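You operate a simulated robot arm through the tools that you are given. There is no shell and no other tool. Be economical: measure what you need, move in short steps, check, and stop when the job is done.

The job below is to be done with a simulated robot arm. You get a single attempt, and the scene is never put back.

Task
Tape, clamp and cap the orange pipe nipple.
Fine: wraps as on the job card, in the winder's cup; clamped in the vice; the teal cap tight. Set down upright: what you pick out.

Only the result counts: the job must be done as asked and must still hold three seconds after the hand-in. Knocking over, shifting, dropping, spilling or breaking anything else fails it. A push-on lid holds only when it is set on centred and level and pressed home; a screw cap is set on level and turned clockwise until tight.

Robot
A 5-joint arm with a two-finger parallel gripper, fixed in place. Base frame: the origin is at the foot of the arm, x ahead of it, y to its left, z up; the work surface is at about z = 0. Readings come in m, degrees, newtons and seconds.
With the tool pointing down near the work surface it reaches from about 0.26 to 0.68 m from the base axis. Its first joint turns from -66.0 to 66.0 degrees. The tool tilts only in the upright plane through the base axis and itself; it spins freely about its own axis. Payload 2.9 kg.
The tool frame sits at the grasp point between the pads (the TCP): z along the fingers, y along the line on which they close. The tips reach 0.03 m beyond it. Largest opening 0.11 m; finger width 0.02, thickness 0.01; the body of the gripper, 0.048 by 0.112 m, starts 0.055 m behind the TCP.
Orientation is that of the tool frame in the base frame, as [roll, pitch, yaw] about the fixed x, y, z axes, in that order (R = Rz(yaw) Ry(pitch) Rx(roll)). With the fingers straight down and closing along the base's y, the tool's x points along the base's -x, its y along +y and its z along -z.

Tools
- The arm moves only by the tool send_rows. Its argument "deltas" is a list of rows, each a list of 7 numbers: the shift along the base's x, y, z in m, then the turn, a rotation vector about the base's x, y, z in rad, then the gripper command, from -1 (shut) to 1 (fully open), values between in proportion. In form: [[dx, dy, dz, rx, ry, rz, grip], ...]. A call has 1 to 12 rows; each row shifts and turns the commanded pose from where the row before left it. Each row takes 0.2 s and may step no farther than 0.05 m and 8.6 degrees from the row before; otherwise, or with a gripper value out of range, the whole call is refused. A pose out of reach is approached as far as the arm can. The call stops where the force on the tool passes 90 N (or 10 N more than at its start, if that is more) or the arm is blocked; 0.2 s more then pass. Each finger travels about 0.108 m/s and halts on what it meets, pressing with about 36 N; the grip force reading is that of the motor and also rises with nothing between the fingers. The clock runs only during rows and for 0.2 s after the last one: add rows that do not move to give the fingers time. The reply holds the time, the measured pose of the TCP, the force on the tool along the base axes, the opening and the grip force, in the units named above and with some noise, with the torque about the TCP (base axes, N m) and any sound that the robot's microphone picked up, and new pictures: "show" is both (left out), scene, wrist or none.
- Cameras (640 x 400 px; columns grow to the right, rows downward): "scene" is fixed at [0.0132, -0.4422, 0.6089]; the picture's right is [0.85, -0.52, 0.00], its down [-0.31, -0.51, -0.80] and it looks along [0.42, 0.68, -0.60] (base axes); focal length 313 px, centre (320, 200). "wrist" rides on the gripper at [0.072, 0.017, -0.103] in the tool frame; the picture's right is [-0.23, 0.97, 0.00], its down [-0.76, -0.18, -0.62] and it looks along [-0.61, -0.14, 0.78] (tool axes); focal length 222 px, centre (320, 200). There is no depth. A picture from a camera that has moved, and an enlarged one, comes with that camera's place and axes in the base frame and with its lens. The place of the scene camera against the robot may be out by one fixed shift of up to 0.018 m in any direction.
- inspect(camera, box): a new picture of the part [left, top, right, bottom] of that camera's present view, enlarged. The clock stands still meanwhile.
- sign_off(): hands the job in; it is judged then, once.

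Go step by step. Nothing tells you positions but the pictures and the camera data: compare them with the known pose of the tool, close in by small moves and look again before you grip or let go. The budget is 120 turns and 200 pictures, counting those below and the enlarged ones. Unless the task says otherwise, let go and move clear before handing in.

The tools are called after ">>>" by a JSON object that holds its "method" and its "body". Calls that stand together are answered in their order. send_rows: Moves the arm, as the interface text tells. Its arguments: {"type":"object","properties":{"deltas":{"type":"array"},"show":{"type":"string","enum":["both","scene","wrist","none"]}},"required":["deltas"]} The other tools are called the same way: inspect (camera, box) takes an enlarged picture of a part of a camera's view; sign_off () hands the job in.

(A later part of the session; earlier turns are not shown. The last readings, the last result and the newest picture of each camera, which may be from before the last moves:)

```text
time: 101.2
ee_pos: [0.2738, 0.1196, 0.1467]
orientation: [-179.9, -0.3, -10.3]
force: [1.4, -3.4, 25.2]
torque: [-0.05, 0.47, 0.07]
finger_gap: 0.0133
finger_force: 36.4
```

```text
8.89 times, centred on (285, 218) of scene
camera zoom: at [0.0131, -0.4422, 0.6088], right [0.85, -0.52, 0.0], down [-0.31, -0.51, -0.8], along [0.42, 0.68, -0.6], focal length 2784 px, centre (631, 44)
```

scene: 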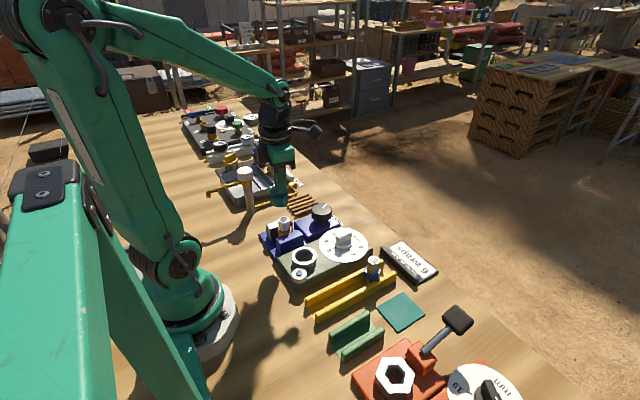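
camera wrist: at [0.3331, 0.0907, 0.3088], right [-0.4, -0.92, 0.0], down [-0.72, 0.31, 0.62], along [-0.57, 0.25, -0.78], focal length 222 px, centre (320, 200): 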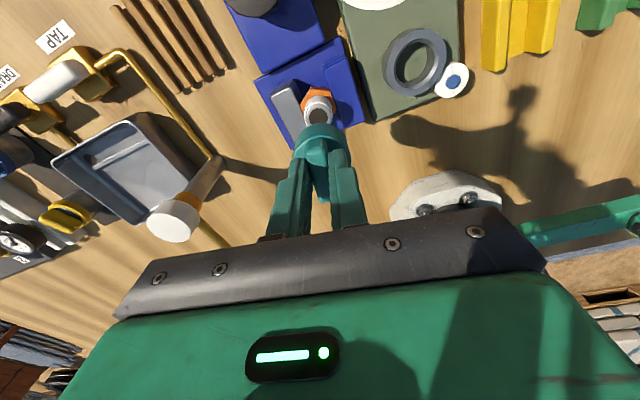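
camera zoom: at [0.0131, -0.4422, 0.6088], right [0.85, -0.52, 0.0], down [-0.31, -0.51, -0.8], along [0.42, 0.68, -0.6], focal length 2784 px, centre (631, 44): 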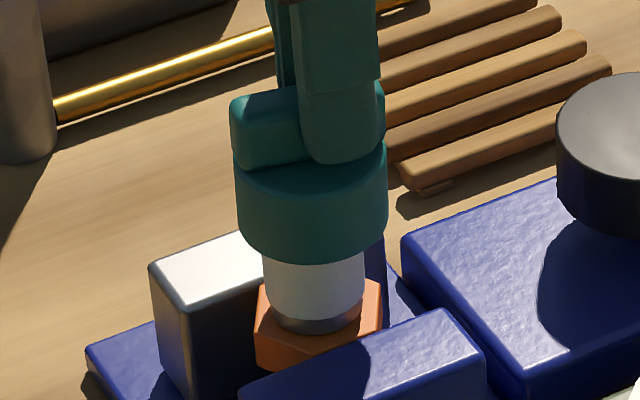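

Contact with a moment suggesting the nipple is slightly to the -x side. I lift, shift -2.5 mm in x, and touch again.

>>> {"method": "send_rows", "body": {"deltas": [[0, 0, 0.004, 0, 0, 0, -1], [-0.0025, 0, 0, 0, 0, 0, -1], [0, 0, -0.002, 0, 0, 0, -1], [0, 0, -0.002, 0, 0, 0, -1], [0, 0, 0, 0, 0, 0, -1]], "show": "none"}}

>>> {"method": "inspect", "body": {"camera": "scene", "box": [265, 195, 305, 240]}}

>>> {"method": "inspect", "body": {"camera": "wrist", "box": [260, 80, 380, 180]}}

```text
time: 102.4
ee_pos: [0.2726, 0.1186, 0.1471]
orientation: [-179.9, -0.2, -10.3]
force: [-4.5, -2.0, 26.8]
torque: [-0.14, 0.01, 0.0]
finger_gap: 0.0135
finger_force: 36.0
```

```text
8.89 times, centred on (285, 218) of scene
camera zoom: at [0.0131, -0.4422, 0.6088], right [0.85, -0.52, 0.0], down [-0.31, -0.51, -0.8], along [0.42, 0.68, -0.6], focal length 2784 px, centre (631, 44)
```

zoom: 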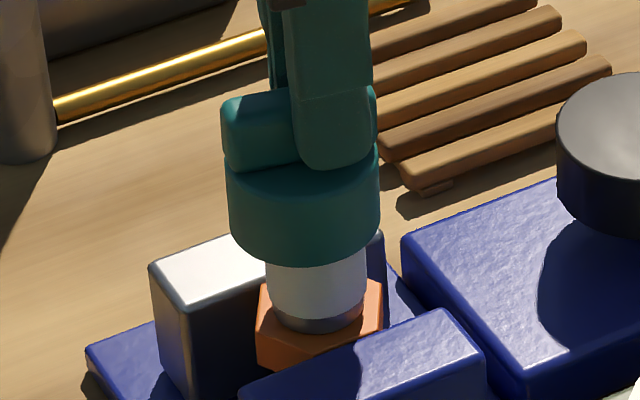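

```text
4.00 times, centred on (320, 130) of wrist
camera zoom: at [0.339, 0.0894, 0.2484], right [-0.4, -0.92, 0.0], down [-0.72, 0.31, 0.62], along [-0.57, 0.25, -0.78], focal length 888 px, centre (320, 480)
```

zoom: 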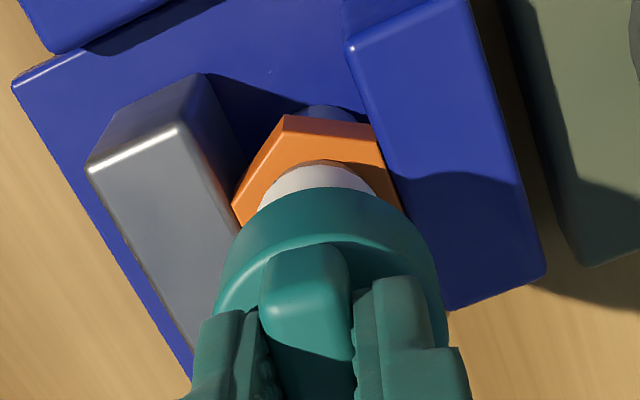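

The cap may have shifted in the fingers; I lift to check whether it's still level.

>>> {"method": "send_rows", "body": {"deltas": [[0, 0, 0.01, 0, 0, 0, -1], [0, 0, 0.02, 0, 0, 0, -1], [0, 0, 0, 0, 0, 0, -1]], "show": "none"}}

>>> {"method": "inspect", "body": {"camera": "scene", "box": [265, 190, 310, 240]}}

>>> {"method": "inspect", "body": {"camera": "wrist", "box": [260, 80, 380, 180]}}

```text
time: 103.2
ee_pos: [0.2711, 0.1171, 0.1765]
orientation: [-179.9, 0.2, -10.3]
force: [-0.3, -0.2, -1.2]
torque: [0.02, -0.01, -0.01]
finger_gap: 0.0134
finger_force: 36.1
```

```text
8.00 times, centred on (288, 215) of scene
camera zoom: at [0.0132, -0.4422, 0.6089], right [0.85, -0.52, 0.0], down [-0.31, -0.51, -0.8], along [0.42, 0.68, -0.6], focal length 2505 px, centre (580, 80)
```

zoom: 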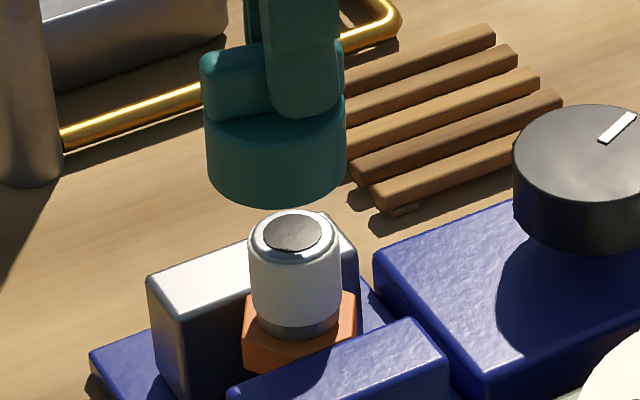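

```text
4.00 times, centred on (320, 130) of wrist
camera zoom: at [0.3385, 0.0887, 0.2779], right [-0.4, -0.92, 0.0], down [-0.72, 0.31, 0.62], along [-0.57, 0.25, -0.78], focal length 888 px, centre (320, 480)
```

zoom: 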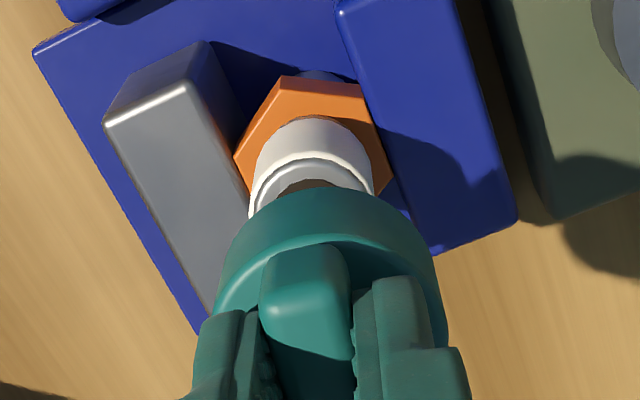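

The cap slipped a bit up in the fingers but looks level; pressing is not needed since it screws on. I realign (+4.5,+2 mm), lower near and compare.

>>> {"method": "send_rows", "body": {"deltas": [[0.0045, 0.002, 0, 0, 0, 0, -1], [0, 0, -0.015, 0, 0, 0, -1], [0, 0, -0.009, 0, 0, 0, -1], [0, 0, 0, 0, 0, 0, -1]], "show": "none"}}

>>> {"method": "inspect", "body": {"camera": "scene", "box": [265, 195, 305, 240]}}

>>> {"method": "inspect", "body": {"camera": "wrist", "box": [260, 80, 380, 180]}}

```text
time: 104.2
ee_pos: [0.2758, 0.1198, 0.1515]
orientation: [-180.0, 0.0, -10.3]
force: [0.1, -0.2, -1.5]
torque: [0.01, -0.01, 0.04]
finger_gap: 0.0132
finger_force: 36.0
```

```text
8.89 times, centred on (285, 218) of scene
camera zoom: at [0.0132, -0.4422, 0.6089], right [0.85, -0.52, 0.0], down [-0.31, -0.51, -0.8], along [0.42, 0.68, -0.6], focal length 2784 px, centre (631, 44)
```

zoom: 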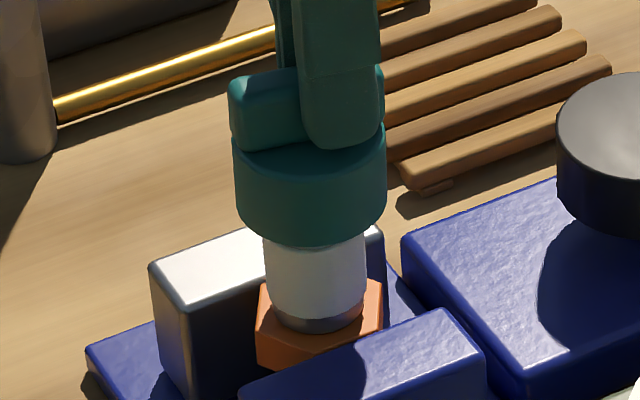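

```text
4.00 times, centred on (320, 130) of wrist
camera zoom: at [0.3428, 0.0911, 0.2531], right [-0.4, -0.92, 0.0], down [-0.72, 0.31, 0.62], along [-0.57, 0.25, -0.78], focal length 888 px, centre (320, 480)
```

zoom: 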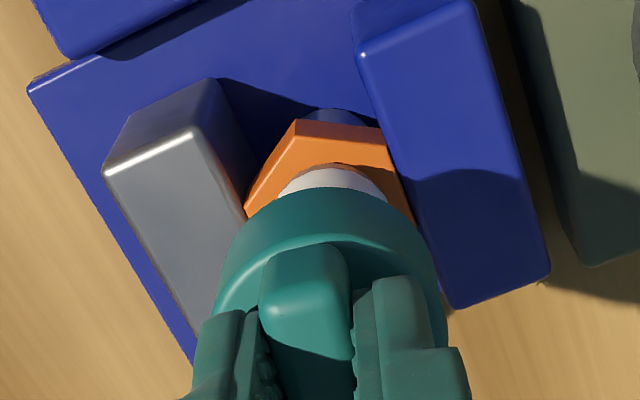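

Both views now agree within ~2 mm. I apply half of the residual, lower to a light touch.

>>> {"method": "send_rows", "body": {"deltas": [[-0.001, -0.0012, 0, 0, 0, 0, -1], [0, 0, -0.0025, 0, 0, 0, -1], [0, 0, 0, 0, 0, 0, -1]], "show": "none"}}

>>> {"method": "inspect", "body": {"camera": "scene", "box": [265, 195, 305, 240]}}

```text
time: 105.0
ee_pos: [0.2742, 0.1198, 0.1484]
orientation: [180.0, -0.1, -10.3]
force: [0.6, 0.5, -0.7]
torque: [0.0, -0.01, 0.01]
finger_gap: 0.0133
finger_force: 35.7
```

```text
8.89 times, centred on (285, 218) of scene
camera zoom: at [0.0132, -0.4422, 0.6089], right [0.85, -0.52, 0.0], down [-0.31, -0.51, -0.8], along [0.42, 0.68, -0.6], focal length 2784 px, centre (631, 44)
```

zoom: 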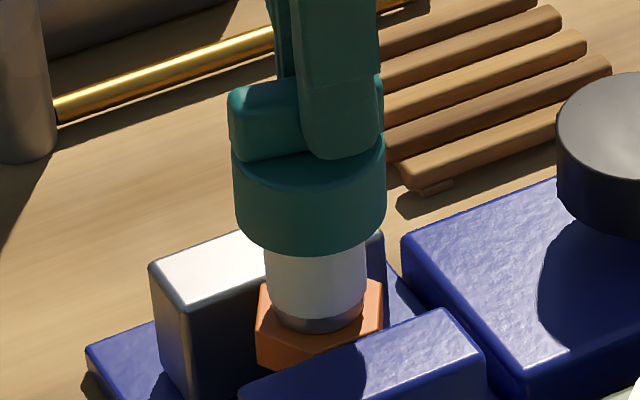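

>>> {"method": "send_rows", "body": {"deltas": [[0, 0, -0.0015, 0, 0, 0, -1], [0, 0, 0, 0, 0, 0, -1]], "show": "none"}}

>>> {"method": "send_rows", "body": {"deltas": [[0, 0, -0.001, 0, 0, 0, -1], [0, 0, 0, 0, 0, 0, -1]], "show": "none"}}

>>> {"method": "inspect", "body": {"camera": "scene", "box": [265, 195, 305, 240]}}

>>> {"method": "inspect", "body": {"camera": "wrist", "box": [260, 80, 380, 180]}}

```text
time: 105.6
ee_pos: [0.2736, 0.1201, 0.1477]
orientation: [-179.9, 0.0, -10.3]
force: [0.5, -0.1, -1.3]
torque: [-0.02, -0.03, -0.01]
finger_gap: 0.0136
finger_force: 35.7
```

```text
time: 106.2
ee_pos: [0.274, 0.1195, 0.1471]
orientation: [180.0, 0.1, -10.3]
force: [-0.4, 0.8, -0.6]
torque: [0.0, 0.0, 0.0]
finger_gap: 0.0132
finger_force: 36.1
```

```text
8.89 times, centred on (285, 218) of scene
camera zoom: at [0.0132, -0.4422, 0.6089], right [0.85, -0.52, 0.0], down [-0.31, -0.51, -0.8], along [0.42, 0.68, -0.6], focal length 2784 px, centre (631, 44)
```

zoom: 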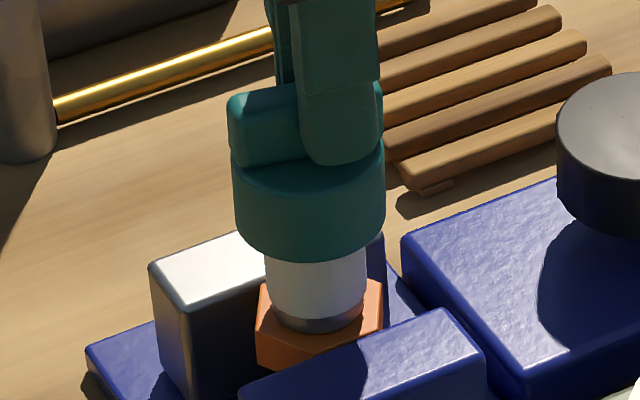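

```text
4.00 times, centred on (320, 130) of wrist
camera zoom: at [0.3416, 0.0901, 0.2485], right [-0.4, -0.92, 0.0], down [-0.72, 0.31, 0.62], along [-0.57, 0.25, -0.78], focal length 888 px, centre (320, 480)
```

zoom: 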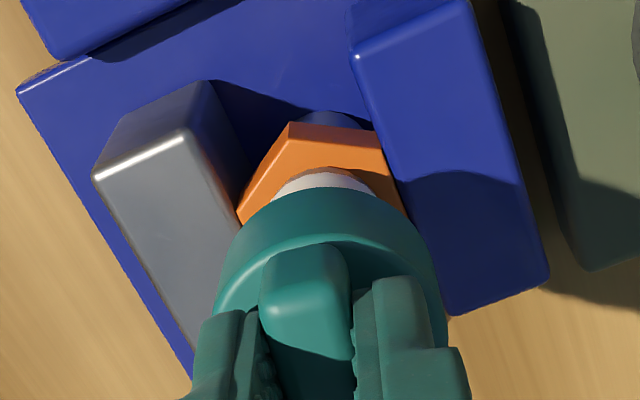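

Still free, which suggests the cap now goes over the end. I keep lowering gently.

>>> {"method": "send_rows", "body": {"deltas": [[0, 0, -0.0015, 0, 0, 0, -1], [0, 0, 0, 0, 0, 0, -1]], "show": "none"}}

>>> {"method": "send_rows", "body": {"deltas": [[0, 0, -0.0015, 0, 0, 0, -1], [0, 0, 0, 0, 0, 0, -1]], "show": "none"}}

>>> {"method": "inspect", "body": {"camera": "scene", "box": [265, 195, 305, 240]}}

```text
time: 106.8
ee_pos: [0.2732, 0.1187, 0.1466]
orientation: [-180.0, 0.0, -10.2]
force: [0.0, -0.2, -0.9]
torque: [0.01, -0.01, -0.02]
finger_gap: 0.0134
finger_force: 36.4
```

```text
time: 107.4
ee_pos: [0.2737, 0.1199, 0.1436]
orientation: [180.0, 0.0, -10.3]
force: [-0.4, -0.7, -0.5]
torque: [0.02, 0.0, 0.03]
finger_gap: 0.0132
finger_force: 35.9
```

```text
8.89 times, centred on (285, 218) of scene
camera zoom: at [0.0132, -0.4422, 0.6089], right [0.85, -0.52, 0.0], down [-0.31, -0.51, -0.8], along [0.42, 0.68, -0.6], focal length 2784 px, centre (631, 44)
```

zoom: 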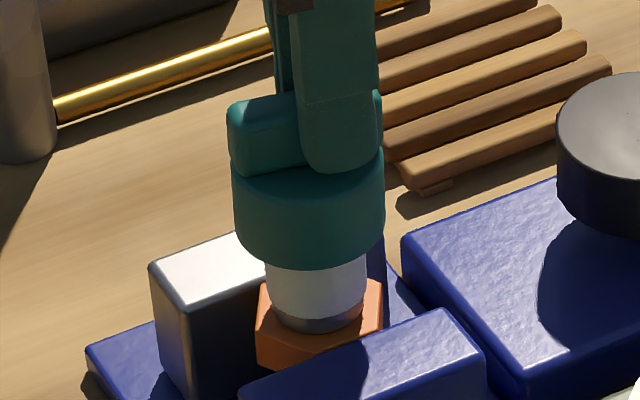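

>>> {"method": "send_rows", "body": {"deltas": [[0.001, 0, -0.002, 0, 0, 0, -1], [0, 0, 0, 0, 0, 0, -1]], "show": "none"}}

>>> {"method": "send_rows", "body": {"deltas": [[0, 0, -0.0015, 0, 0, 0, -1], [0, 0, 0, 0, 0, 0, -1]], "show": "none"}}

>>> {"method": "inspect", "body": {"camera": "scene", "box": [265, 195, 305, 240]}}

>>> {"method": "inspect", "body": {"camera": "wrist", "box": [260, 80, 380, 180]}}

```text
time: 108.0
ee_pos: [0.2754, 0.1193, 0.1429]
orientation: [180.0, 0.1, -10.2]
force: [0.5, 0.0, -1.7]
torque: [0.0, 0.0, -0.01]
finger_gap: 0.0134
finger_force: 35.6
```

```text
time: 108.6
ee_pos: [0.2744, 0.1196, 0.1414]
orientation: [180.0, -0.1, -10.2]
force: [-0.7, 0.2, -1.2]
torque: [0.02, -0.02, -0.01]
finger_gap: 0.0133
finger_force: 35.4
```

```text
8.89 times, centred on (285, 218) of scene
camera zoom: at [0.0132, -0.4422, 0.6089], right [0.85, -0.52, 0.0], down [-0.31, -0.51, -0.8], along [0.42, 0.68, -0.6], focal length 2784 px, centre (631, 44)
```

zoom: 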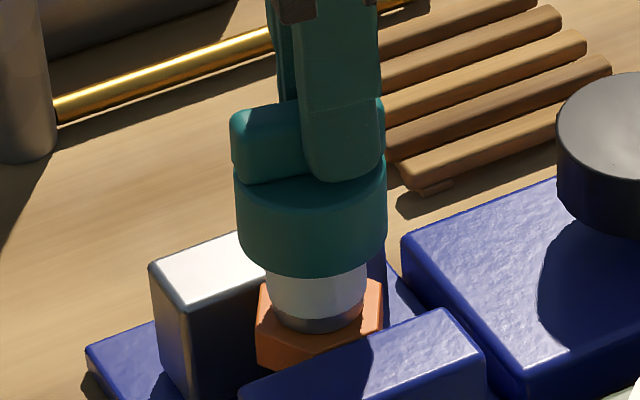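

```text
4.00 times, centred on (320, 130) of wrist
camera zoom: at [0.342, 0.0902, 0.2425], right [-0.4, -0.92, 0.0], down [-0.72, 0.31, 0.62], along [-0.57, 0.25, -0.78], focal length 888 px, centre (320, 480)
```

zoom: 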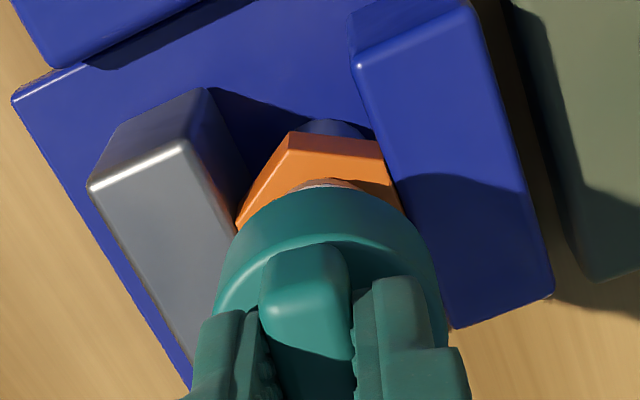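

The cap's rim is now below the nipple's top, so it's around it. I continue down to first contact.

>>> {"method": "send_rows", "body": {"deltas": [[0, 0, -0.002, 0, 0, 0, -1], [0, 0, 0, 0, 0, 0, -1]], "show": "none"}}

>>> {"method": "send_rows", "body": {"deltas": [[0, 0, -0.002, 0, 0, 0, -1], [0, 0, 0, 0, 0, 0, -1]], "show": "none"}}

>>> {"method": "inspect", "body": {"camera": "scene", "box": [265, 195, 305, 240]}}

```text
time: 109.2
ee_pos: [0.2737, 0.1193, 0.1394]
orientation: [179.9, 0.0, -10.2]
force: [-0.1, -0.2, -1.8]
torque: [0.03, -0.02, 0.0]
finger_gap: 0.0132
finger_force: 36.0
```

```text
time: 109.8
ee_pos: [0.274, 0.1188, 0.1358]
orientation: [-180.0, 0.0, -10.3]
force: [0.2, -0.9, -1.0]
torque: [-0.02, 0.03, 0.01]
finger_gap: 0.0133
finger_force: 36.0
```

```text
8.89 times, centred on (285, 218) of scene
camera zoom: at [0.0132, -0.4422, 0.6089], right [0.85, -0.52, 0.0], down [-0.31, -0.51, -0.8], along [0.42, 0.68, -0.6], focal length 2784 px, centre (631, 44)
```

zoom: 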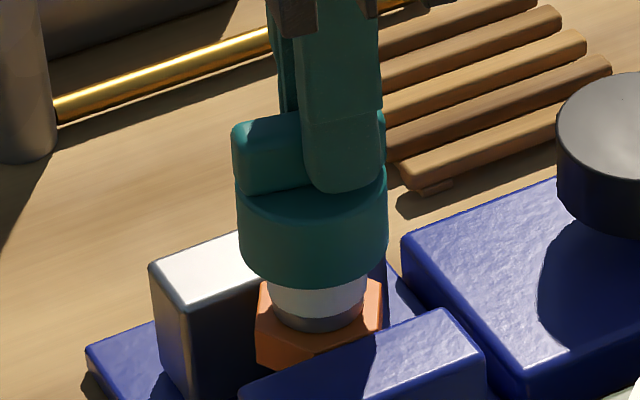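

>>> {"method": "send_rows", "body": {"deltas": [[0, 0, -0.002, 0, 0, 0, -1], [0, 0, 0, 0, 0, 0, -1]], "show": "none"}}

>>> {"method": "send_rows", "body": {"deltas": [[0, 0, -0.002, 0, 0, 0, -1], [0, 0, 0, 0, 0, 0, -1]], "show": "none"}}

>>> {"method": "send_rows", "body": {"deltas": [[0, 0, -0.002, 0, 0, 0, -1], [0, 0, 0, 0, 0, 0, -1]], "show": "wrist"}}

>>> {"method": "inspect", "body": {"camera": "scene", "box": [265, 195, 305, 240]}}

```text
time: 110.4
ee_pos: [0.2744, 0.1192, 0.1362]
orientation: [180.0, -0.1, -10.3]
force: [-3.8, 3.6, 14.2]
torque: [0.11, 0.39, 0.03]
finger_gap: 0.0133
finger_force: 35.8
```

```text
time: 111.0
ee_pos: [0.2747, 0.1196, 0.1332]
orientation: [-179.9, -0.2, -10.2]
force: [-3.9, 3.3, 26.6]
torque: [-0.01, 0.15, -0.05]
finger_gap: 0.0135
finger_force: 35.8
```

```text
time: 111.6
ee_pos: [0.2759, 0.1195, 0.131]
orientation: [-179.9, -0.2, -10.3]
force: [2.0, -1.4, 26.9]
torque: [-0.14, -0.21, 0.01]
finger_gap: 0.0134
finger_force: 36.2
camera wrist: at [0.343, 0.0902, 0.2331], right [-0.4, -0.92, 0.0], down [-0.72, 0.31, 0.62], along [-0.57, 0.25, -0.78], focal length 222 px, centre (320, 200)
```

wrist: 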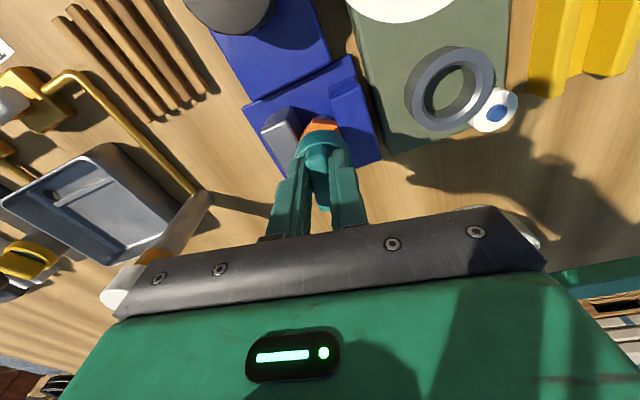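

```text
8.89 times, centred on (285, 218) of scene
camera zoom: at [0.0131, -0.4422, 0.6088], right [0.85, -0.52, 0.0], down [-0.31, -0.51, -0.8], along [0.42, 0.68, -0.6], focal length 2784 px, centre (631, 44)
```

zoom: 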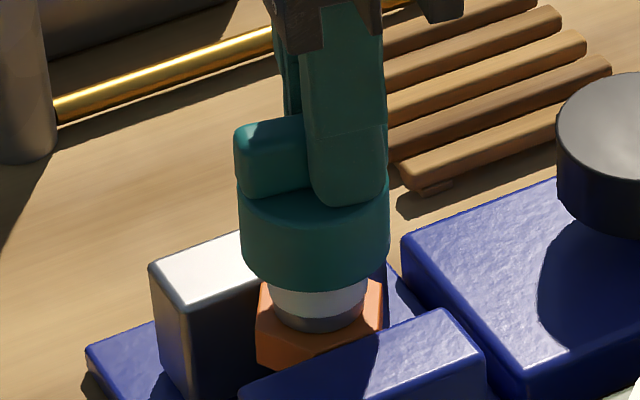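

The cap sits on the thread start, level. I turn clockwise with slight down-feed and watch.

>>> {"method": "send_rows", "body": {"deltas": [[0, 0, 0.0005, 0, 0, -0.13, -1], [0, 0, 0, 0, 0, -0.14, -1], [0, 0, 0, 0, 0, -0.14, -1], [0, 0, 0, 0, 0, -0.14, -1], [0, 0, 0, 0, 0, -0.14, -1], [0, 0, 0, 0, 0, -0.14, -1], [0, 0, 0, 0, 0, 0, -1]], "show": "none"}}

>>> {"method": "inspect", "body": {"camera": "scene", "box": [265, 195, 305, 240]}}

```text
time: 113.2
ee_pos: [0.2736, 0.1176, 0.1303]
orientation: [179.4, 0.1, -58.1]
force: [-11.5, -39.6, 31.1]
torque: [-2.21, 0.75, 0.23]
finger_gap: 0.0134
finger_force: 36.3
```

```text
8.89 times, centred on (285, 218) of scene
camera zoom: at [0.0131, -0.4422, 0.6088], right [0.85, -0.52, 0.0], down [-0.31, -0.51, -0.8], along [0.42, 0.68, -0.6], focal length 2784 px, centre (631, 44)
```

zoom: 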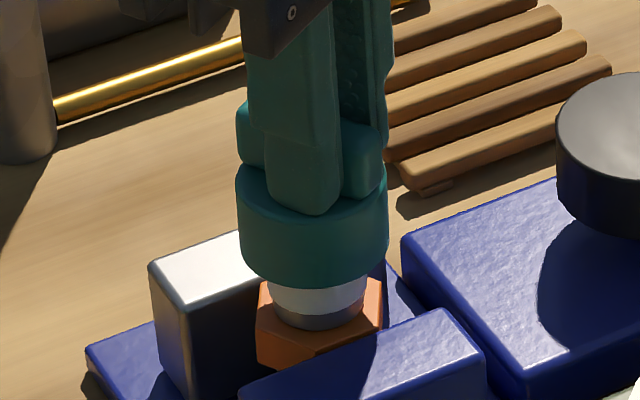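

The cap rotates; its axis is ≈3 mm off the tool axis, centre ≈(0.272,0.120). I follow a small circle while turning on.

>>> {"method": "send_rows", "body": {"deltas": [[-0.0014, -0.002, 0, 0, 0, 0, -1], [-0.0004, -0.0001, 0, 0, 0, -0.15, -1], [-0.0004, -0.0001, 0, 0, 0, -0.15, -1], [-0.0004, -0.0001, 0, 0, 0, -0.15, -1], [-0.0004, 0, 0, 0, 0, -0.15, -1], [-0.0005, 0, 0, 0, 0, -0.15, -1], [-0.0005, 0.0001, 0, 0, 0, -0.15, -1], [-0.0005, 0.0001, 0, 0, 0, -0.15, -1], [0, 0, 0, 0, 0, 0, -1]], "show": "none"}}

>>> {"method": "inspect", "body": {"camera": "scene", "box": [265, 195, 305, 240]}}

```text
time: 115.2
ee_pos: [0.2689, 0.1167, 0.1311]
orientation: [180.0, 0.0, -118.0]
force: [-7.1, -7.6, -6.5]
torque: [-0.56, 0.62, 0.01]
finger_gap: 0.013
finger_force: 36.3
```

```text
8.89 times, centred on (285, 218) of scene
camera zoom: at [0.0132, -0.4422, 0.6089], right [0.85, -0.52, 0.0], down [-0.31, -0.51, -0.8], along [0.42, 0.68, -0.6], focal length 2784 px, centre (631, 44)
```

zoom: 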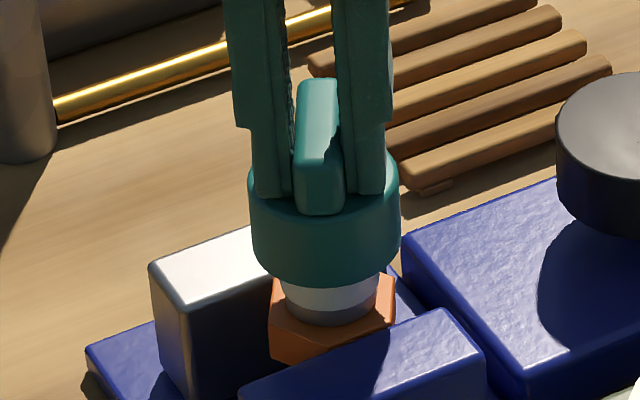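

The nipple seems to have shifted along the jaws; I look wider before going on.

>>> {"method": "inspect", "body": {"camera": "scene", "box": [255, 185, 335, 250]}}

>>> {"method": "inspect", "body": {"camera": "wrist", "box": [240, 60, 400, 200]}}

```text
6.15 times, centred on (295, 218) of scene
camera zoom: at [0.0132, -0.4422, 0.6089], right [0.85, -0.52, 0.0], down [-0.31, -0.51, -0.8], along [0.42, 0.68, -0.6], focal length 1927 px, centre (474, 92)
```

zoom: 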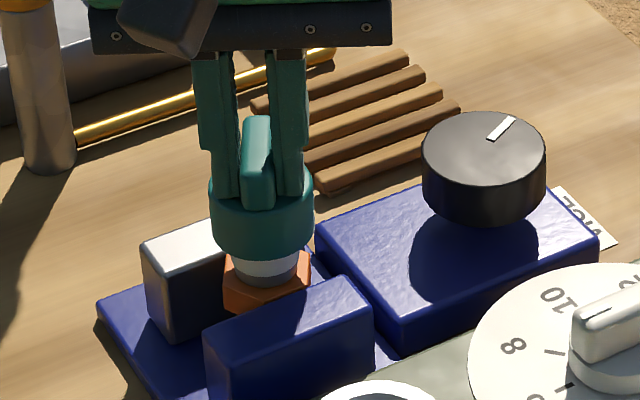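

```text
2.86 times, centred on (320, 130) of wrist
camera zoom: at [0.2202, 0.0615, 0.2321], right [-0.75, 0.66, 0.0], down [0.52, 0.59, 0.62], along [0.41, 0.47, -0.78], focal length 635 px, centre (320, 400)
```

zoom: 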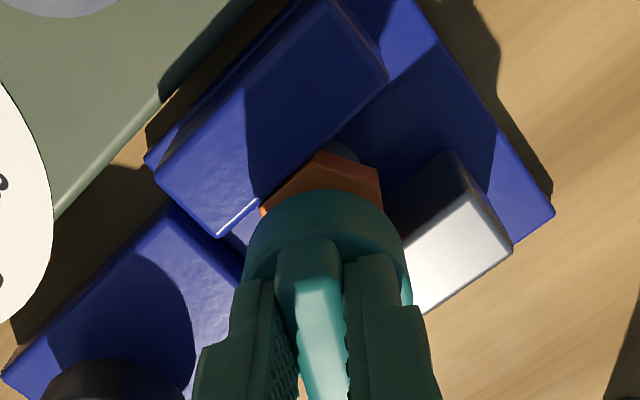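

The cap is held ≈5 mm off its axis, which drags the nipple. I let go, rise and look, to regrip it centred.

>>> {"method": "send_rows", "body": {"deltas": [[0, 0, 0, 0, 0, 0, -0.4], [0, 0, 0, 0, 0, 0, -0.2], [0, 0, 0.02, 0, 0, 0, -0.2], [0, 0, 0.04, 0, 0, 0, 0], [0, 0, 0, 0, 0, 0, 0]], "show": "wrist"}}

>>> {"method": "inspect", "body": {"camera": "scene", "box": [265, 190, 310, 240]}}

>>> {"method": "inspect", "body": {"camera": "wrist", "box": [250, 60, 390, 180]}}

```text
time: 116.4
ee_pos: [0.2698, 0.1189, 0.1914]
orientation: [180.0, 0.1, -118.0]
force: [0.8, -0.4, 0.2]
torque: [0.02, -0.01, 0.01]
finger_gap: 0.0549
finger_force: 0.1
camera wrist: at [0.2191, 0.0628, 0.292], right [-0.75, 0.66, 0.0], down [0.51, 0.59, 0.62], along [0.41, 0.47, -0.78], focal length 222 px, centre (320, 200)
```

wrist: 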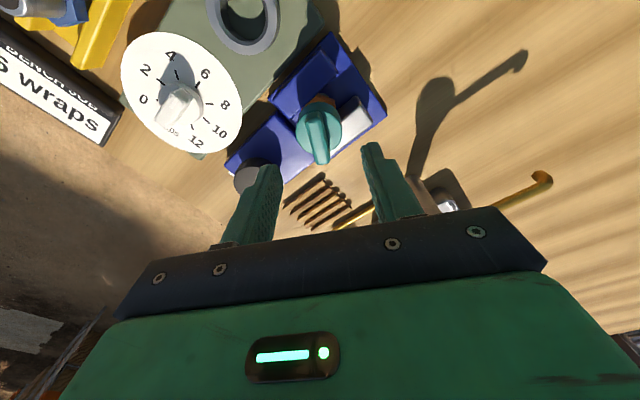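

```text
8.00 times, centred on (288, 215) of scene
camera zoom: at [0.0132, -0.4422, 0.6089], right [0.85, -0.52, 0.0], down [-0.31, -0.51, -0.8], along [0.42, 0.68, -0.6], focal length 2505 px, centre (580, 80)
```

zoom: 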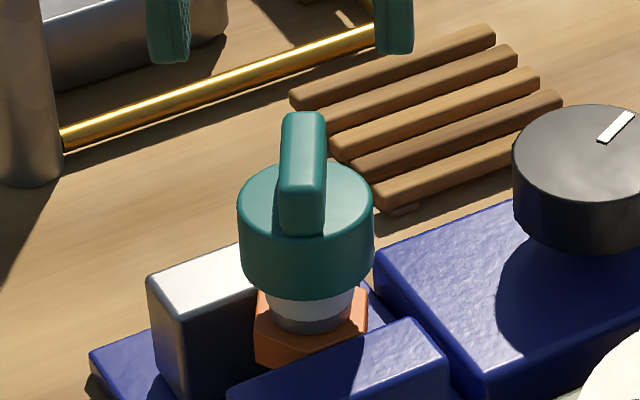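

```text
3.33 times, centred on (320, 120) of wrist
camera zoom: at [0.2191, 0.0628, 0.292], right [-0.75, 0.66, 0.0], down [0.51, 0.59, 0.62], along [0.41, 0.47, -0.78], focal length 740 px, centre (320, 467)
```

zoom: 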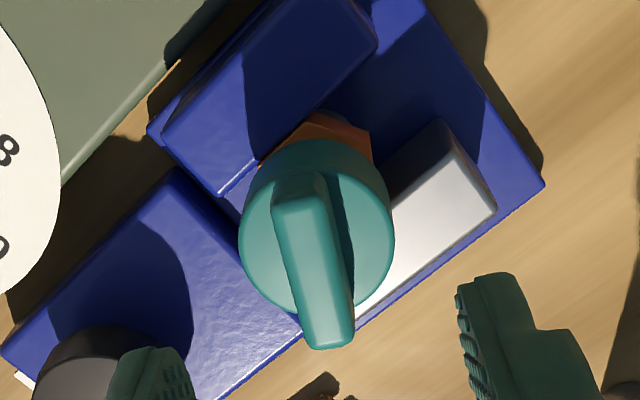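

The cap sits level on the nipple, axis ≈(0.2715,0.120). I recentre, descend and verify.

>>> {"method": "send_rows", "body": {"deltas": [[0.0017, 0.0012, -0.02, 0, 0, 0, 0], [0, 0, -0.025, 0, 0, -0.07, -0.3], [0, 0, 0, 0, 0, 0, -0.3]], "show": "none"}}

>>> {"method": "inspect", "body": {"camera": "wrist", "box": [250, 90, 390, 210]}}

>>> {"method": "inspect", "body": {"camera": "scene", "box": [265, 190, 310, 240]}}

```text
time: 117.2
ee_pos: [0.2714, 0.12, 0.1465]
orientation: [-179.9, 0.0, -122.1]
force: [0.5, -0.1, 0.9]
torque: [0.0, -0.01, -0.01]
finger_gap: 0.0383
finger_force: 0.1
```

```text
3.33 times, centred on (320, 150) of wrist
camera zoom: at [0.2172, 0.0683, 0.2472], right [-0.7, 0.71, 0.0], down [0.55, 0.55, 0.62], along [0.44, 0.44, -0.78], focal length 740 px, centre (320, 367)
```

zoom: 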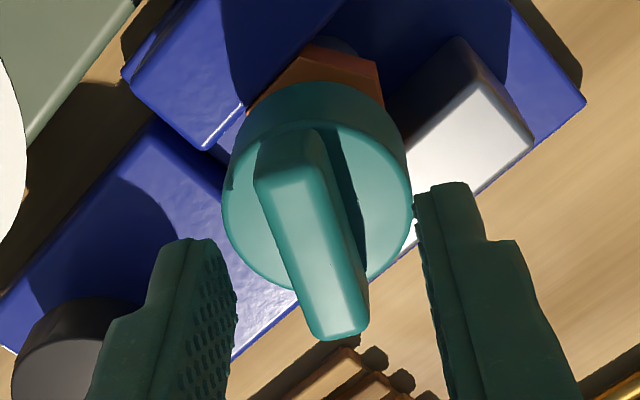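

```text
8.00 times, centred on (288, 215) of scene
camera zoom: at [0.0132, -0.4422, 0.6089], right [0.85, -0.52, 0.0], down [-0.31, -0.51, -0.8], along [0.42, 0.68, -0.6], focal length 2505 px, centre (580, 80)
```

zoom: 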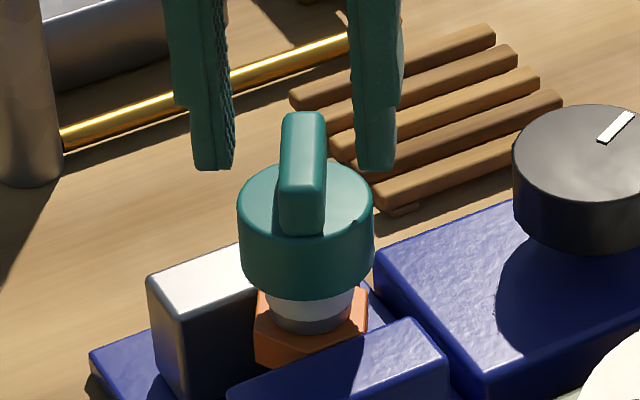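

Well centred. I lower and grip the bar.

>>> {"method": "send_rows", "body": {"deltas": [[0.0006, -0.0006, -0.008, 0, 0, 0, -0.3], [0, 0, -0.0055, 0, 0, 0, -0.4], [0, 0, 0, 0, 0, 0, -1], [0, 0, 0, 0, 0, 0, -1], [0, 0, 0, 0, 0, 0, -1]], "show": "none"}}

>>> {"method": "inspect", "body": {"camera": "scene", "box": [265, 190, 310, 240]}}

```text
time: 118.4
ee_pos: [0.2712, 0.1181, 0.1318]
orientation: [179.9, -0.1, -122.0]
force: [-5.0, 3.7, 1.6]
torque: [0.32, 0.46, -0.01]
finger_gap: 0.0134
finger_force: 35.6
```

```text
8.00 times, centred on (288, 215) of scene
camera zoom: at [0.0132, -0.4422, 0.6089], right [0.85, -0.52, 0.0], down [-0.31, -0.51, -0.8], along [0.42, 0.68, -0.6], focal length 2505 px, centre (580, 80)
```

zoom: 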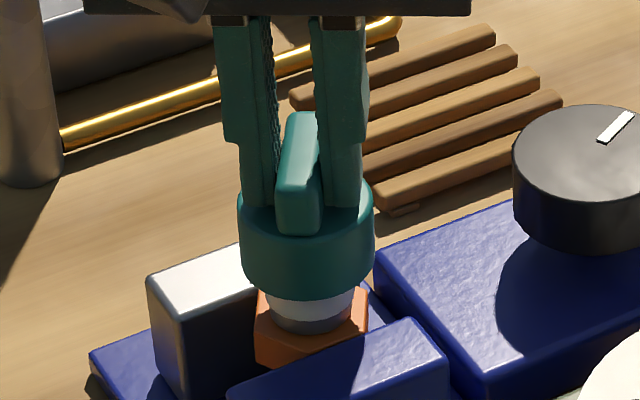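

>>> {"method": "send_rows", "body": {"deltas": [[0, 0, -0.0003, 0, 0, -0.14, -1], [0, 0, -0.0003, 0, 0, -0.14, -1], [0, 0, -0.0003, 0, 0, -0.14, -1], [0, 0, -0.0003, 0, 0, -0.14, -1], [0, 0, -0.0003, 0, 0, -0.14, -1], [0, 0, -0.0003, 0, 0, -0.14, -1], [0, 0, 0, 0, 0, 0, -1]], "show": "none"}}

>>> {"method": "inspect", "body": {"camera": "scene", "box": [265, 190, 310, 240]}}

```text
time: 120.0
ee_pos: [0.2728, 0.1177, 0.1314]
orientation: [179.9, 0.1, -170.2]
force: [-12.1, 29.5, 17.6]
torque: [1.35, 0.88, 0.07]
finger_gap: 0.014
finger_force: 36.1
```

```text
8.00 times, centred on (288, 215) of scene
camera zoom: at [0.0131, -0.4422, 0.6089], right [0.85, -0.52, 0.0], down [-0.31, -0.51, -0.8], along [0.42, 0.68, -0.6], focal length 2505 px, centre (580, 80)
```

zoom: 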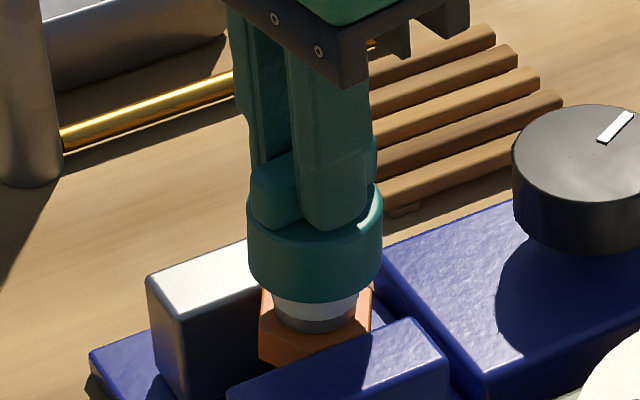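

Cap and nipple are now concentric. I ease the side load and keep turning.

>>> {"method": "send_rows", "body": {"deltas": [[-0.0006, 0.0015, 0, 0, 0, 0, -1], [0, 0, -0.0003, 0, 0, -0.14, -1], [0, 0, -0.0003, 0, 0, -0.14, -1], [0, 0, -0.0003, 0, 0, -0.14, -1], [0, 0, -0.0003, 0, 0, -0.14, -1], [0, 0, -0.0003, 0, 0, -0.14, -1], [0, 0, -0.0003, 0, 0, -0.14, -1], [0, 0, 0, 0, 0, 0, -1]], "show": "none"}}

>>> {"method": "inspect", "body": {"camera": "scene", "box": [265, 190, 310, 240]}}

```text
time: 121.8
ee_pos: [0.2737, 0.1204, 0.1296]
orientation: [179.9, 0.1, 141.7]
force: [-1.5, 25.1, 13.5]
torque: [1.12, 0.07, 0.02]
finger_gap: 0.0135
finger_force: 36.0
```

```text
8.00 times, centred on (288, 215) of scene
camera zoom: at [0.0131, -0.4422, 0.6089], right [0.85, -0.52, 0.0], down [-0.31, -0.51, -0.8], along [0.42, 0.68, -0.6], focal length 2505 px, centre (580, 80)
```

zoom: 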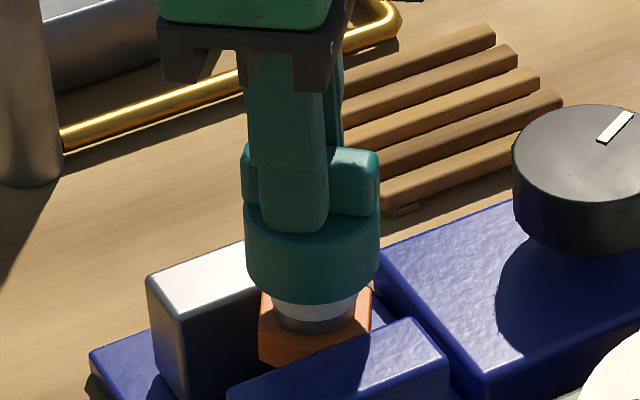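

It is threading down (about 2 mm). I continue.

>>> {"method": "send_rows", "body": {"deltas": [[0, 0.0014, 0, 0, 0, 0, -1], [0, 0, -0.0003, 0, 0, -0.14, -1], [0, 0, -0.0003, 0, 0, -0.14, -1], [0, 0, -0.0003, 0, 0, -0.14, -1], [0, 0, -0.0003, 0, 0, -0.14, -1], [0, 0, -0.0003, 0, 0, -0.14, -1], [0, 0, -0.0003, 0, 0, -0.14, -1], [0, 0, 0, 0, 0, 0, -1]], "show": "none"}}

>>> {"method": "send_rows", "body": {"deltas": [[0, 0, -0.0003, 0, 0, -0.14, -1], [0, 0, -0.0003, 0, 0, -0.14, -1], [0, 0, -0.0003, 0, 0, -0.14, -1], [0, 0, -0.0003, 0, 0, -0.14, -1], [0, 0, -0.0003, 0, 0, -0.14, -1], [0, 0, 0, 0, 0, 0, -1]], "show": "none"}}

>>> {"method": "inspect", "body": {"camera": "scene", "box": [265, 190, 310, 240]}}

```text
time: 123.6
ee_pos: [0.2734, 0.1215, 0.1288]
orientation: [179.9, 0.0, 93.6]
force: [-8.2, 8.1, 43.9]
torque: [-0.06, 0.59, -0.02]
finger_gap: 0.0133
finger_force: 36.3
```

```text
time: 125.0
ee_pos: [0.2732, 0.1212, 0.1281]
orientation: [179.8, -0.4, 53.4]
force: [-8.8, -1.1, 59.3]
torque: [-0.37, 1.14, -0.01]
finger_gap: 0.0133
finger_force: 36.3
```

```text
8.00 times, centred on (288, 215) of scene
camera zoom: at [0.013, -0.4423, 0.6088], right [0.85, -0.52, 0.0], down [-0.31, -0.51, -0.8], along [0.42, 0.68, -0.6], focal length 2505 px, centre (580, 80)
```

zoom: 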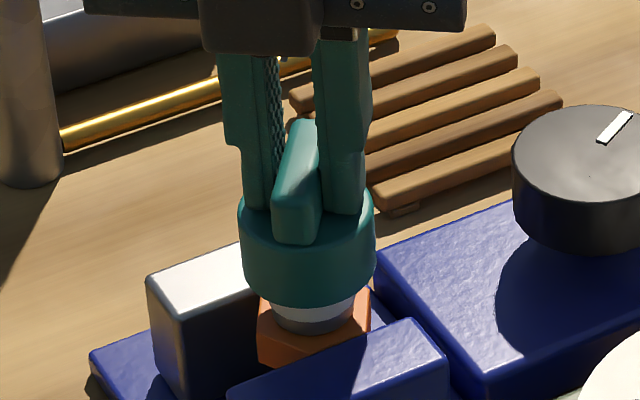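

Down-feed is a bit too strong; I release, rise and rotate +180° for the next grip, and look at the cap.

>>> {"method": "send_rows", "body": {"deltas": [[0, 0, 0.002, 0, 0, 0, -1], [0, 0, 0, 0, 0, 0, -0.4], [0, 0, 0, 0, 0, 0, -0.2], [0, 0, 0.03, 0, 0, 0, 0], [0, 0, 0.03, 0, 0, 0.145, 0], [0, 0, 0, 0, 0, 0.145, 0], [0, 0, 0, 0, 0, 0.145, 0], [0, 0, 0, 0, 0, 0.145, 0], [0, 0, 0, 0, 0, 0.145, 0], [0, 0, 0, 0, 0, 0.145, 0], [0, 0, 0, 0, 0, 0.145, 0], [0, 0, 0, 0, 0, 0.145, 0]], "show": "none"}}

>>> {"method": "send_rows", "body": {"deltas": [[0, 0, 0, 0, 0, 0.145, 0], [0, 0, 0, 0, 0, 0.145, 0], [0, 0, 0, 0, 0, 0.145, 0], [0, 0, 0, 0, 0, 0.145, 0], [0, 0, 0, 0, 0, 0.145, 0], [0, 0, 0, 0, 0, 0.145, 0], [0, 0, 0, 0, 0, 0.145, 0], [0, 0, 0, 0, 0, 0.145, 0], [0, 0, 0, 0, 0, 0.145, 0], [0, 0, 0, 0, 0, 0.145, 0], [0, 0, 0, 0, 0, 0.145, 0], [0, 0, 0, 0, 0, 0.09, 0]], "show": "none"}}

>>> {"method": "inspect", "body": {"camera": "scene", "box": [265, 190, 310, 240]}}

>>> {"method": "inspect", "body": {"camera": "wrist", "box": [250, 60, 390, 180]}}

```text
time: 127.6
ee_pos: [0.2718, 0.1204, 0.1867]
orientation: [180.0, -0.1, 120.3]
force: [0.4, 0.1, 0.6]
torque: [-0.01, 0.0, -0.02]
finger_gap: 0.0549
finger_force: 0.0
```

```text
time: 130.2
ee_pos: [0.2729, 0.1217, 0.1872]
orientation: [-180.0, 0.1, -143.3]
force: [-0.2, 0.0, 0.1]
torque: [0.02, 0.0, 0.01]
finger_gap: 0.0551
finger_force: 0.2
```

```text
8.00 times, centred on (288, 215) of scene
camera zoom: at [0.0132, -0.4422, 0.6089], right [0.85, -0.52, 0.0], down [-0.31, -0.51, -0.8], along [0.42, 0.68, -0.6], focal length 2505 px, centre (580, 80)
```

zoom: 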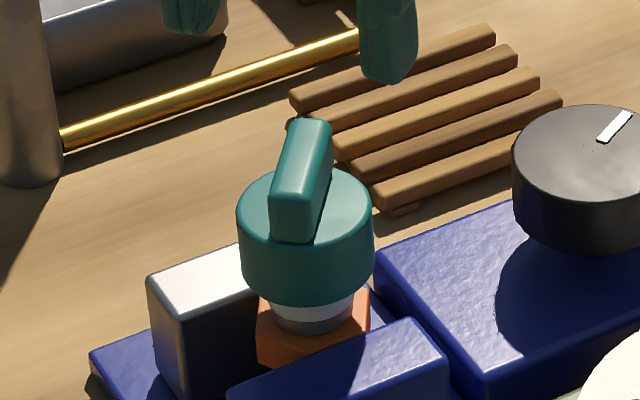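

```text
3.33 times, centred on (320, 120) of wrist
camera zoom: at [0.2036, 0.092, 0.2889], right [-0.4, 0.92, 0.0], down [0.72, 0.31, 0.62], along [0.57, 0.25, -0.78], focal length 740 px, centre (320, 467)
```

zoom: 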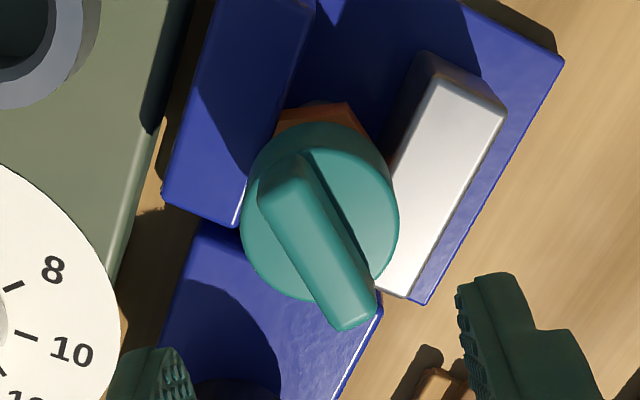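

The cap is level. I add the remaining 17°, recentre at (0.271,0.120), lower and grip again.

>>> {"method": "send_rows", "body": {"deltas": [[-0.0012, -0.001, -0.02, 0, 0, 0.145, -0.2], [0, 0, -0.02, 0, 0, 0.145, -0.3], [0, 0, -0.001, 0, 0, 0.0, -0.3], [0, 0, 0, 0, 0, 0, -0.3]], "show": "none"}}

>>> {"method": "inspect", "body": {"camera": "wrist", "box": [250, 90, 390, 210]}}

```text
time: 131.2
ee_pos: [0.271, 0.1205, 0.1465]
orientation: [-180.0, 0.0, -126.8]
force: [-0.6, -0.2, -0.6]
torque: [0.01, -0.02, 0.0]
finger_gap: 0.0383
finger_force: 0.1
```

```text
3.33 times, centred on (320, 150) of wrist
camera zoom: at [0.2134, 0.0725, 0.2481], right [-0.64, 0.76, 0.0], down [0.6, 0.5, 0.62], along [0.48, 0.4, -0.78], focal length 740 px, centre (320, 367)
```

zoom: 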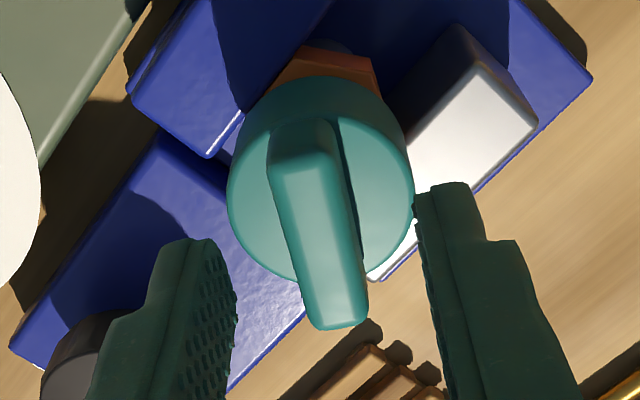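

>>> {"method": "send_rows", "body": {"deltas": [[-0.0012, -0.0015, -0.008, 0, 0, 0, -0.3], [0, 0, -0.0075, 0, 0, 0, -0.4], [0, 0, 0, 0, 0, 0, -1], [0, 0, 0, 0, 0, 0, -1], [0, 0, 0, 0, 0, 0, -1]], "show": "none"}}

>>> {"method": "send_rows", "body": {"deltas": [[0, 0, 0, 0, 0, -0.14, -1], [0, 0, -0.0002, 0, 0, -0.14, -1], [0, 0, 0, 0, 0, -0.14, -1], [0, 0, -0.0002, 0, 0, -0.14, -1], [0, 0, 0, 0, 0, -0.14, -1], [0, 0, -0.0002, 0, 0, -0.14, -1], [0, 0, 0, 0, 0, 0, -1]], "show": "none"}}

>>> {"method": "inspect", "body": {"camera": "scene", "box": [265, 190, 310, 240]}}

```text
time: 132.4
ee_pos: [0.2689, 0.1175, 0.1311]
orientation: [-180.0, 0.0, -126.8]
force: [0.5, -4.0, 3.4]
torque: [-0.31, 0.11, -0.01]
finger_gap: 0.0129
finger_force: 35.5
```

```text
time: 134.0
ee_pos: [0.2693, 0.1191, 0.1313]
orientation: [-180.0, 0.1, -175.1]
force: [-12.8, 14.5, 17.2]
torque: [0.61, 1.06, 0.1]
finger_gap: 0.0133
finger_force: 36.6
```

```text
8.00 times, centred on (288, 215) of scene
camera zoom: at [0.0131, -0.4422, 0.6089], right [0.85, -0.52, 0.0], down [-0.31, -0.51, -0.8], along [0.42, 0.68, -0.6], focal length 2505 px, centre (580, 80)
```

zoom: 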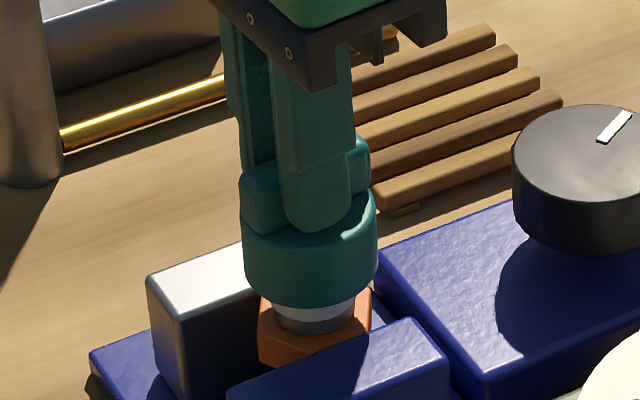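

>>> {"method": "send_rows", "body": {"deltas": [[-0.0006, 0.0008, 0, 0, 0, 0, -1], [0, 0, -0.0002, 0, 0, -0.14, -1], [0, 0, 0, 0, 0, -0.14, -1], [0, 0, -0.0002, 0, 0, -0.14, -1], [0, 0, 0, 0, 0, -0.14, -1], [0, 0, -0.0002, 0, 0, -0.14, -1], [0, 0, 0, 0, 0, -0.14, -1], [0, 0, 0, 0, 0, 0, -1]], "show": "none"}}

>>> {"method": "send_rows", "body": {"deltas": [[0, 0, -0.0002, 0, 0, -0.14, -1], [0, 0, 0, 0, 0, -0.14, -1], [0, 0, -0.0002, 0, 0, -0.14, -1], [0, 0, 0, 0, 0, -0.14, -1], [0, 0, -0.0002, 0, 0, -0.14, -1], [0, 0, 0, 0, 0, -0.14, -1], [0, 0, 0, 0, 0, 0, -1]], "show": "none"}}

>>> {"method": "inspect", "body": {"camera": "scene", "box": [265, 190, 310, 240]}}

```text
time: 135.8
ee_pos: [0.27, 0.12, 0.13]
orientation: [179.8, 0.1, 136.8]
force: [3.1, 20.9, 14.1]
torque: [1.11, -0.25, 0.07]
finger_gap: 0.0137
finger_force: 36.2
```

```text
time: 137.4
ee_pos: [0.2699, 0.1202, 0.1297]
orientation: [179.8, -0.1, 88.7]
force: [11.9, 14.7, -2.5]
torque: [0.85, -0.92, 0.02]
finger_gap: 0.0133
finger_force: 35.7
```

```text
8.00 times, centred on (288, 215) of scene
camera zoom: at [0.0132, -0.4422, 0.6089], right [0.85, -0.52, 0.0], down [-0.31, -0.51, -0.8], along [0.42, 0.68, -0.6], focal length 2505 px, centre (580, 80)
```

zoom: 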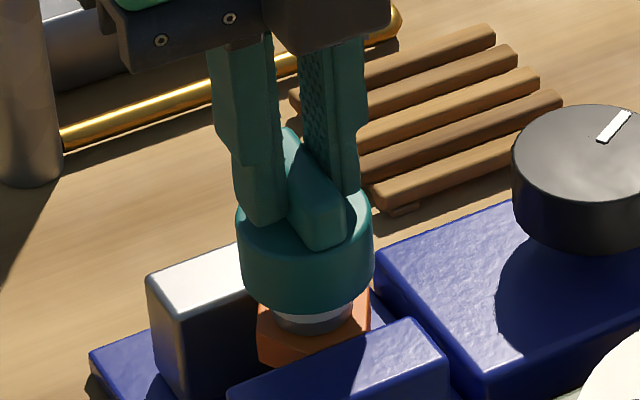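

It's clearly screwing down. I continue to the end of the wrist range.

>>> {"method": "send_rows", "body": {"deltas": [[0.0006, 0.0008, -0.0005, 0, 0, 0, -1], [0, 0, -0.0003, 0, 0, -0.14, -1], [0, 0, -0.0003, 0, 0, -0.14, -1], [0, 0, -0.0003, 0, 0, -0.14, -1], [0, 0, -0.0003, 0, 0, -0.14, -1], [0, 0, -0.0003, 0, 0, -0.14, -1], [0, 0, 0, 0, 0, -0.11, -1], [0, 0, 0, 0, 0, 0, -1]], "show": "none"}}

>>> {"method": "send_rows", "body": {"deltas": [[0, 0, 0, 0, 0, 0, -0.5], [0, 0, 0, 0, 0, 0, -0.3], [0, 0, 0.025, 0, 0, 0, -0.3], [0, 0, 0, 0, 0, 0.149, -0.3], [0, 0, 0, 0, 0, 0.149, -0.3], [0, 0, 0, 0, 0, 0.149, -0.3], [0, 0, 0, 0, 0, 0.149, -0.3], [0, 0, 0, 0, 0, 0.149, -0.3], [0, 0, 0, 0, 0, 0.149, -0.3], [0, 0, 0, 0, 0, 0.149, -0.3], [0, 0, 0, 0, 0, 0.149, -0.3], [0, 0, 0, 0, 0, 0.149, -0.3]], "show": "none"}}

>>> {"method": "send_rows", "body": {"deltas": [[0, 0, 0, 0, 0, 0.149, -0.3], [0, 0, 0, 0, 0, 0.149, -0.3], [0, 0, 0, 0, 0, 0.149, -0.3], [0, 0, 0, 0, 0, 0.149, -0.3], [0, 0, 0, 0, 0, 0.149, -0.3], [0, 0, 0, 0, 0, 0.149, -0.3], [0, 0, 0, 0, 0, 0.149, -0.3], [0, 0, 0, 0, 0, 0.149, -0.3], [0, 0, 0, 0, 0, 0.149, -0.3], [0, 0, 0, 0, 0, 0.149, -0.3], [0, 0, 0, 0, 0, 0.149, -0.3], [0, 0, 0, 0, 0, 0.01, -0.3]], "show": "none"}}

>>> {"method": "inspect", "body": {"camera": "wrist", "box": [250, 90, 390, 210]}}

>>> {"method": "inspect", "body": {"camera": "scene", "box": [265, 190, 310, 240]}}

```text
time: 139.2
ee_pos: [0.2693, 0.1207, 0.1278]
orientation: [-180.0, -0.1, 42.3]
force: [5.1, -0.4, 26.9]
torque: [-0.05, -0.23, 0.01]
finger_gap: 0.0131
finger_force: 35.4
```

```text
time: 141.8
ee_pos: [0.269, 0.1197, 0.1523]
orientation: [-180.0, 0.0, 119.4]
force: [-1.2, -0.5, -1.2]
torque: [0.01, -0.02, 0.03]
finger_gap: 0.0386
finger_force: 0.1
```

```text
time: 144.4
ee_pos: [0.2686, 0.1198, 0.152]
orientation: [179.9, 0.0, -146.1]
force: [-0.2, -0.4, -0.1]
torque: [0.03, -0.03, 0.01]
finger_gap: 0.0386
finger_force: 0.0
```

```text
3.33 times, centred on (320, 150) of wrist
camera zoom: at [0.1992, 0.0939, 0.2538], right [-0.35, 0.93, 0.0], down [0.73, 0.28, 0.62], along [0.58, 0.22, -0.78], focal length 740 px, centre (320, 367)
```

zoom: 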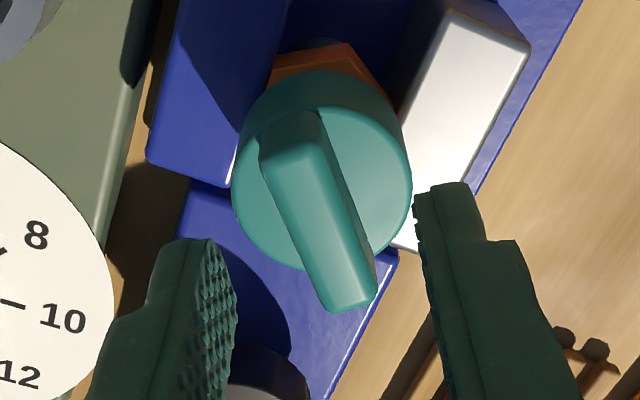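

```text
8.00 times, centred on (288, 215) of scene
camera zoom: at [0.0132, -0.4422, 0.6089], right [0.85, -0.52, 0.0], down [-0.31, -0.51, -0.8], along [0.42, 0.68, -0.6], focal length 2505 px, centre (580, 80)
```

zoom: 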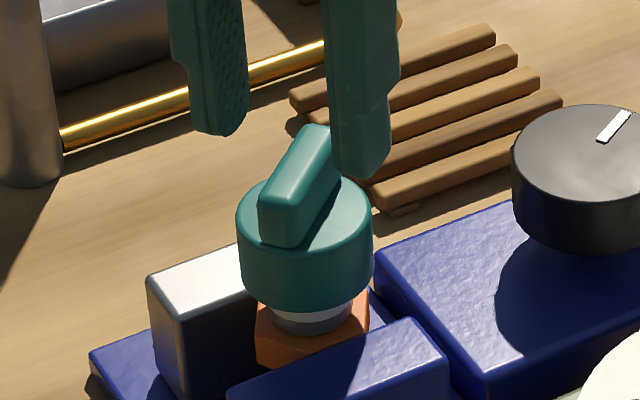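

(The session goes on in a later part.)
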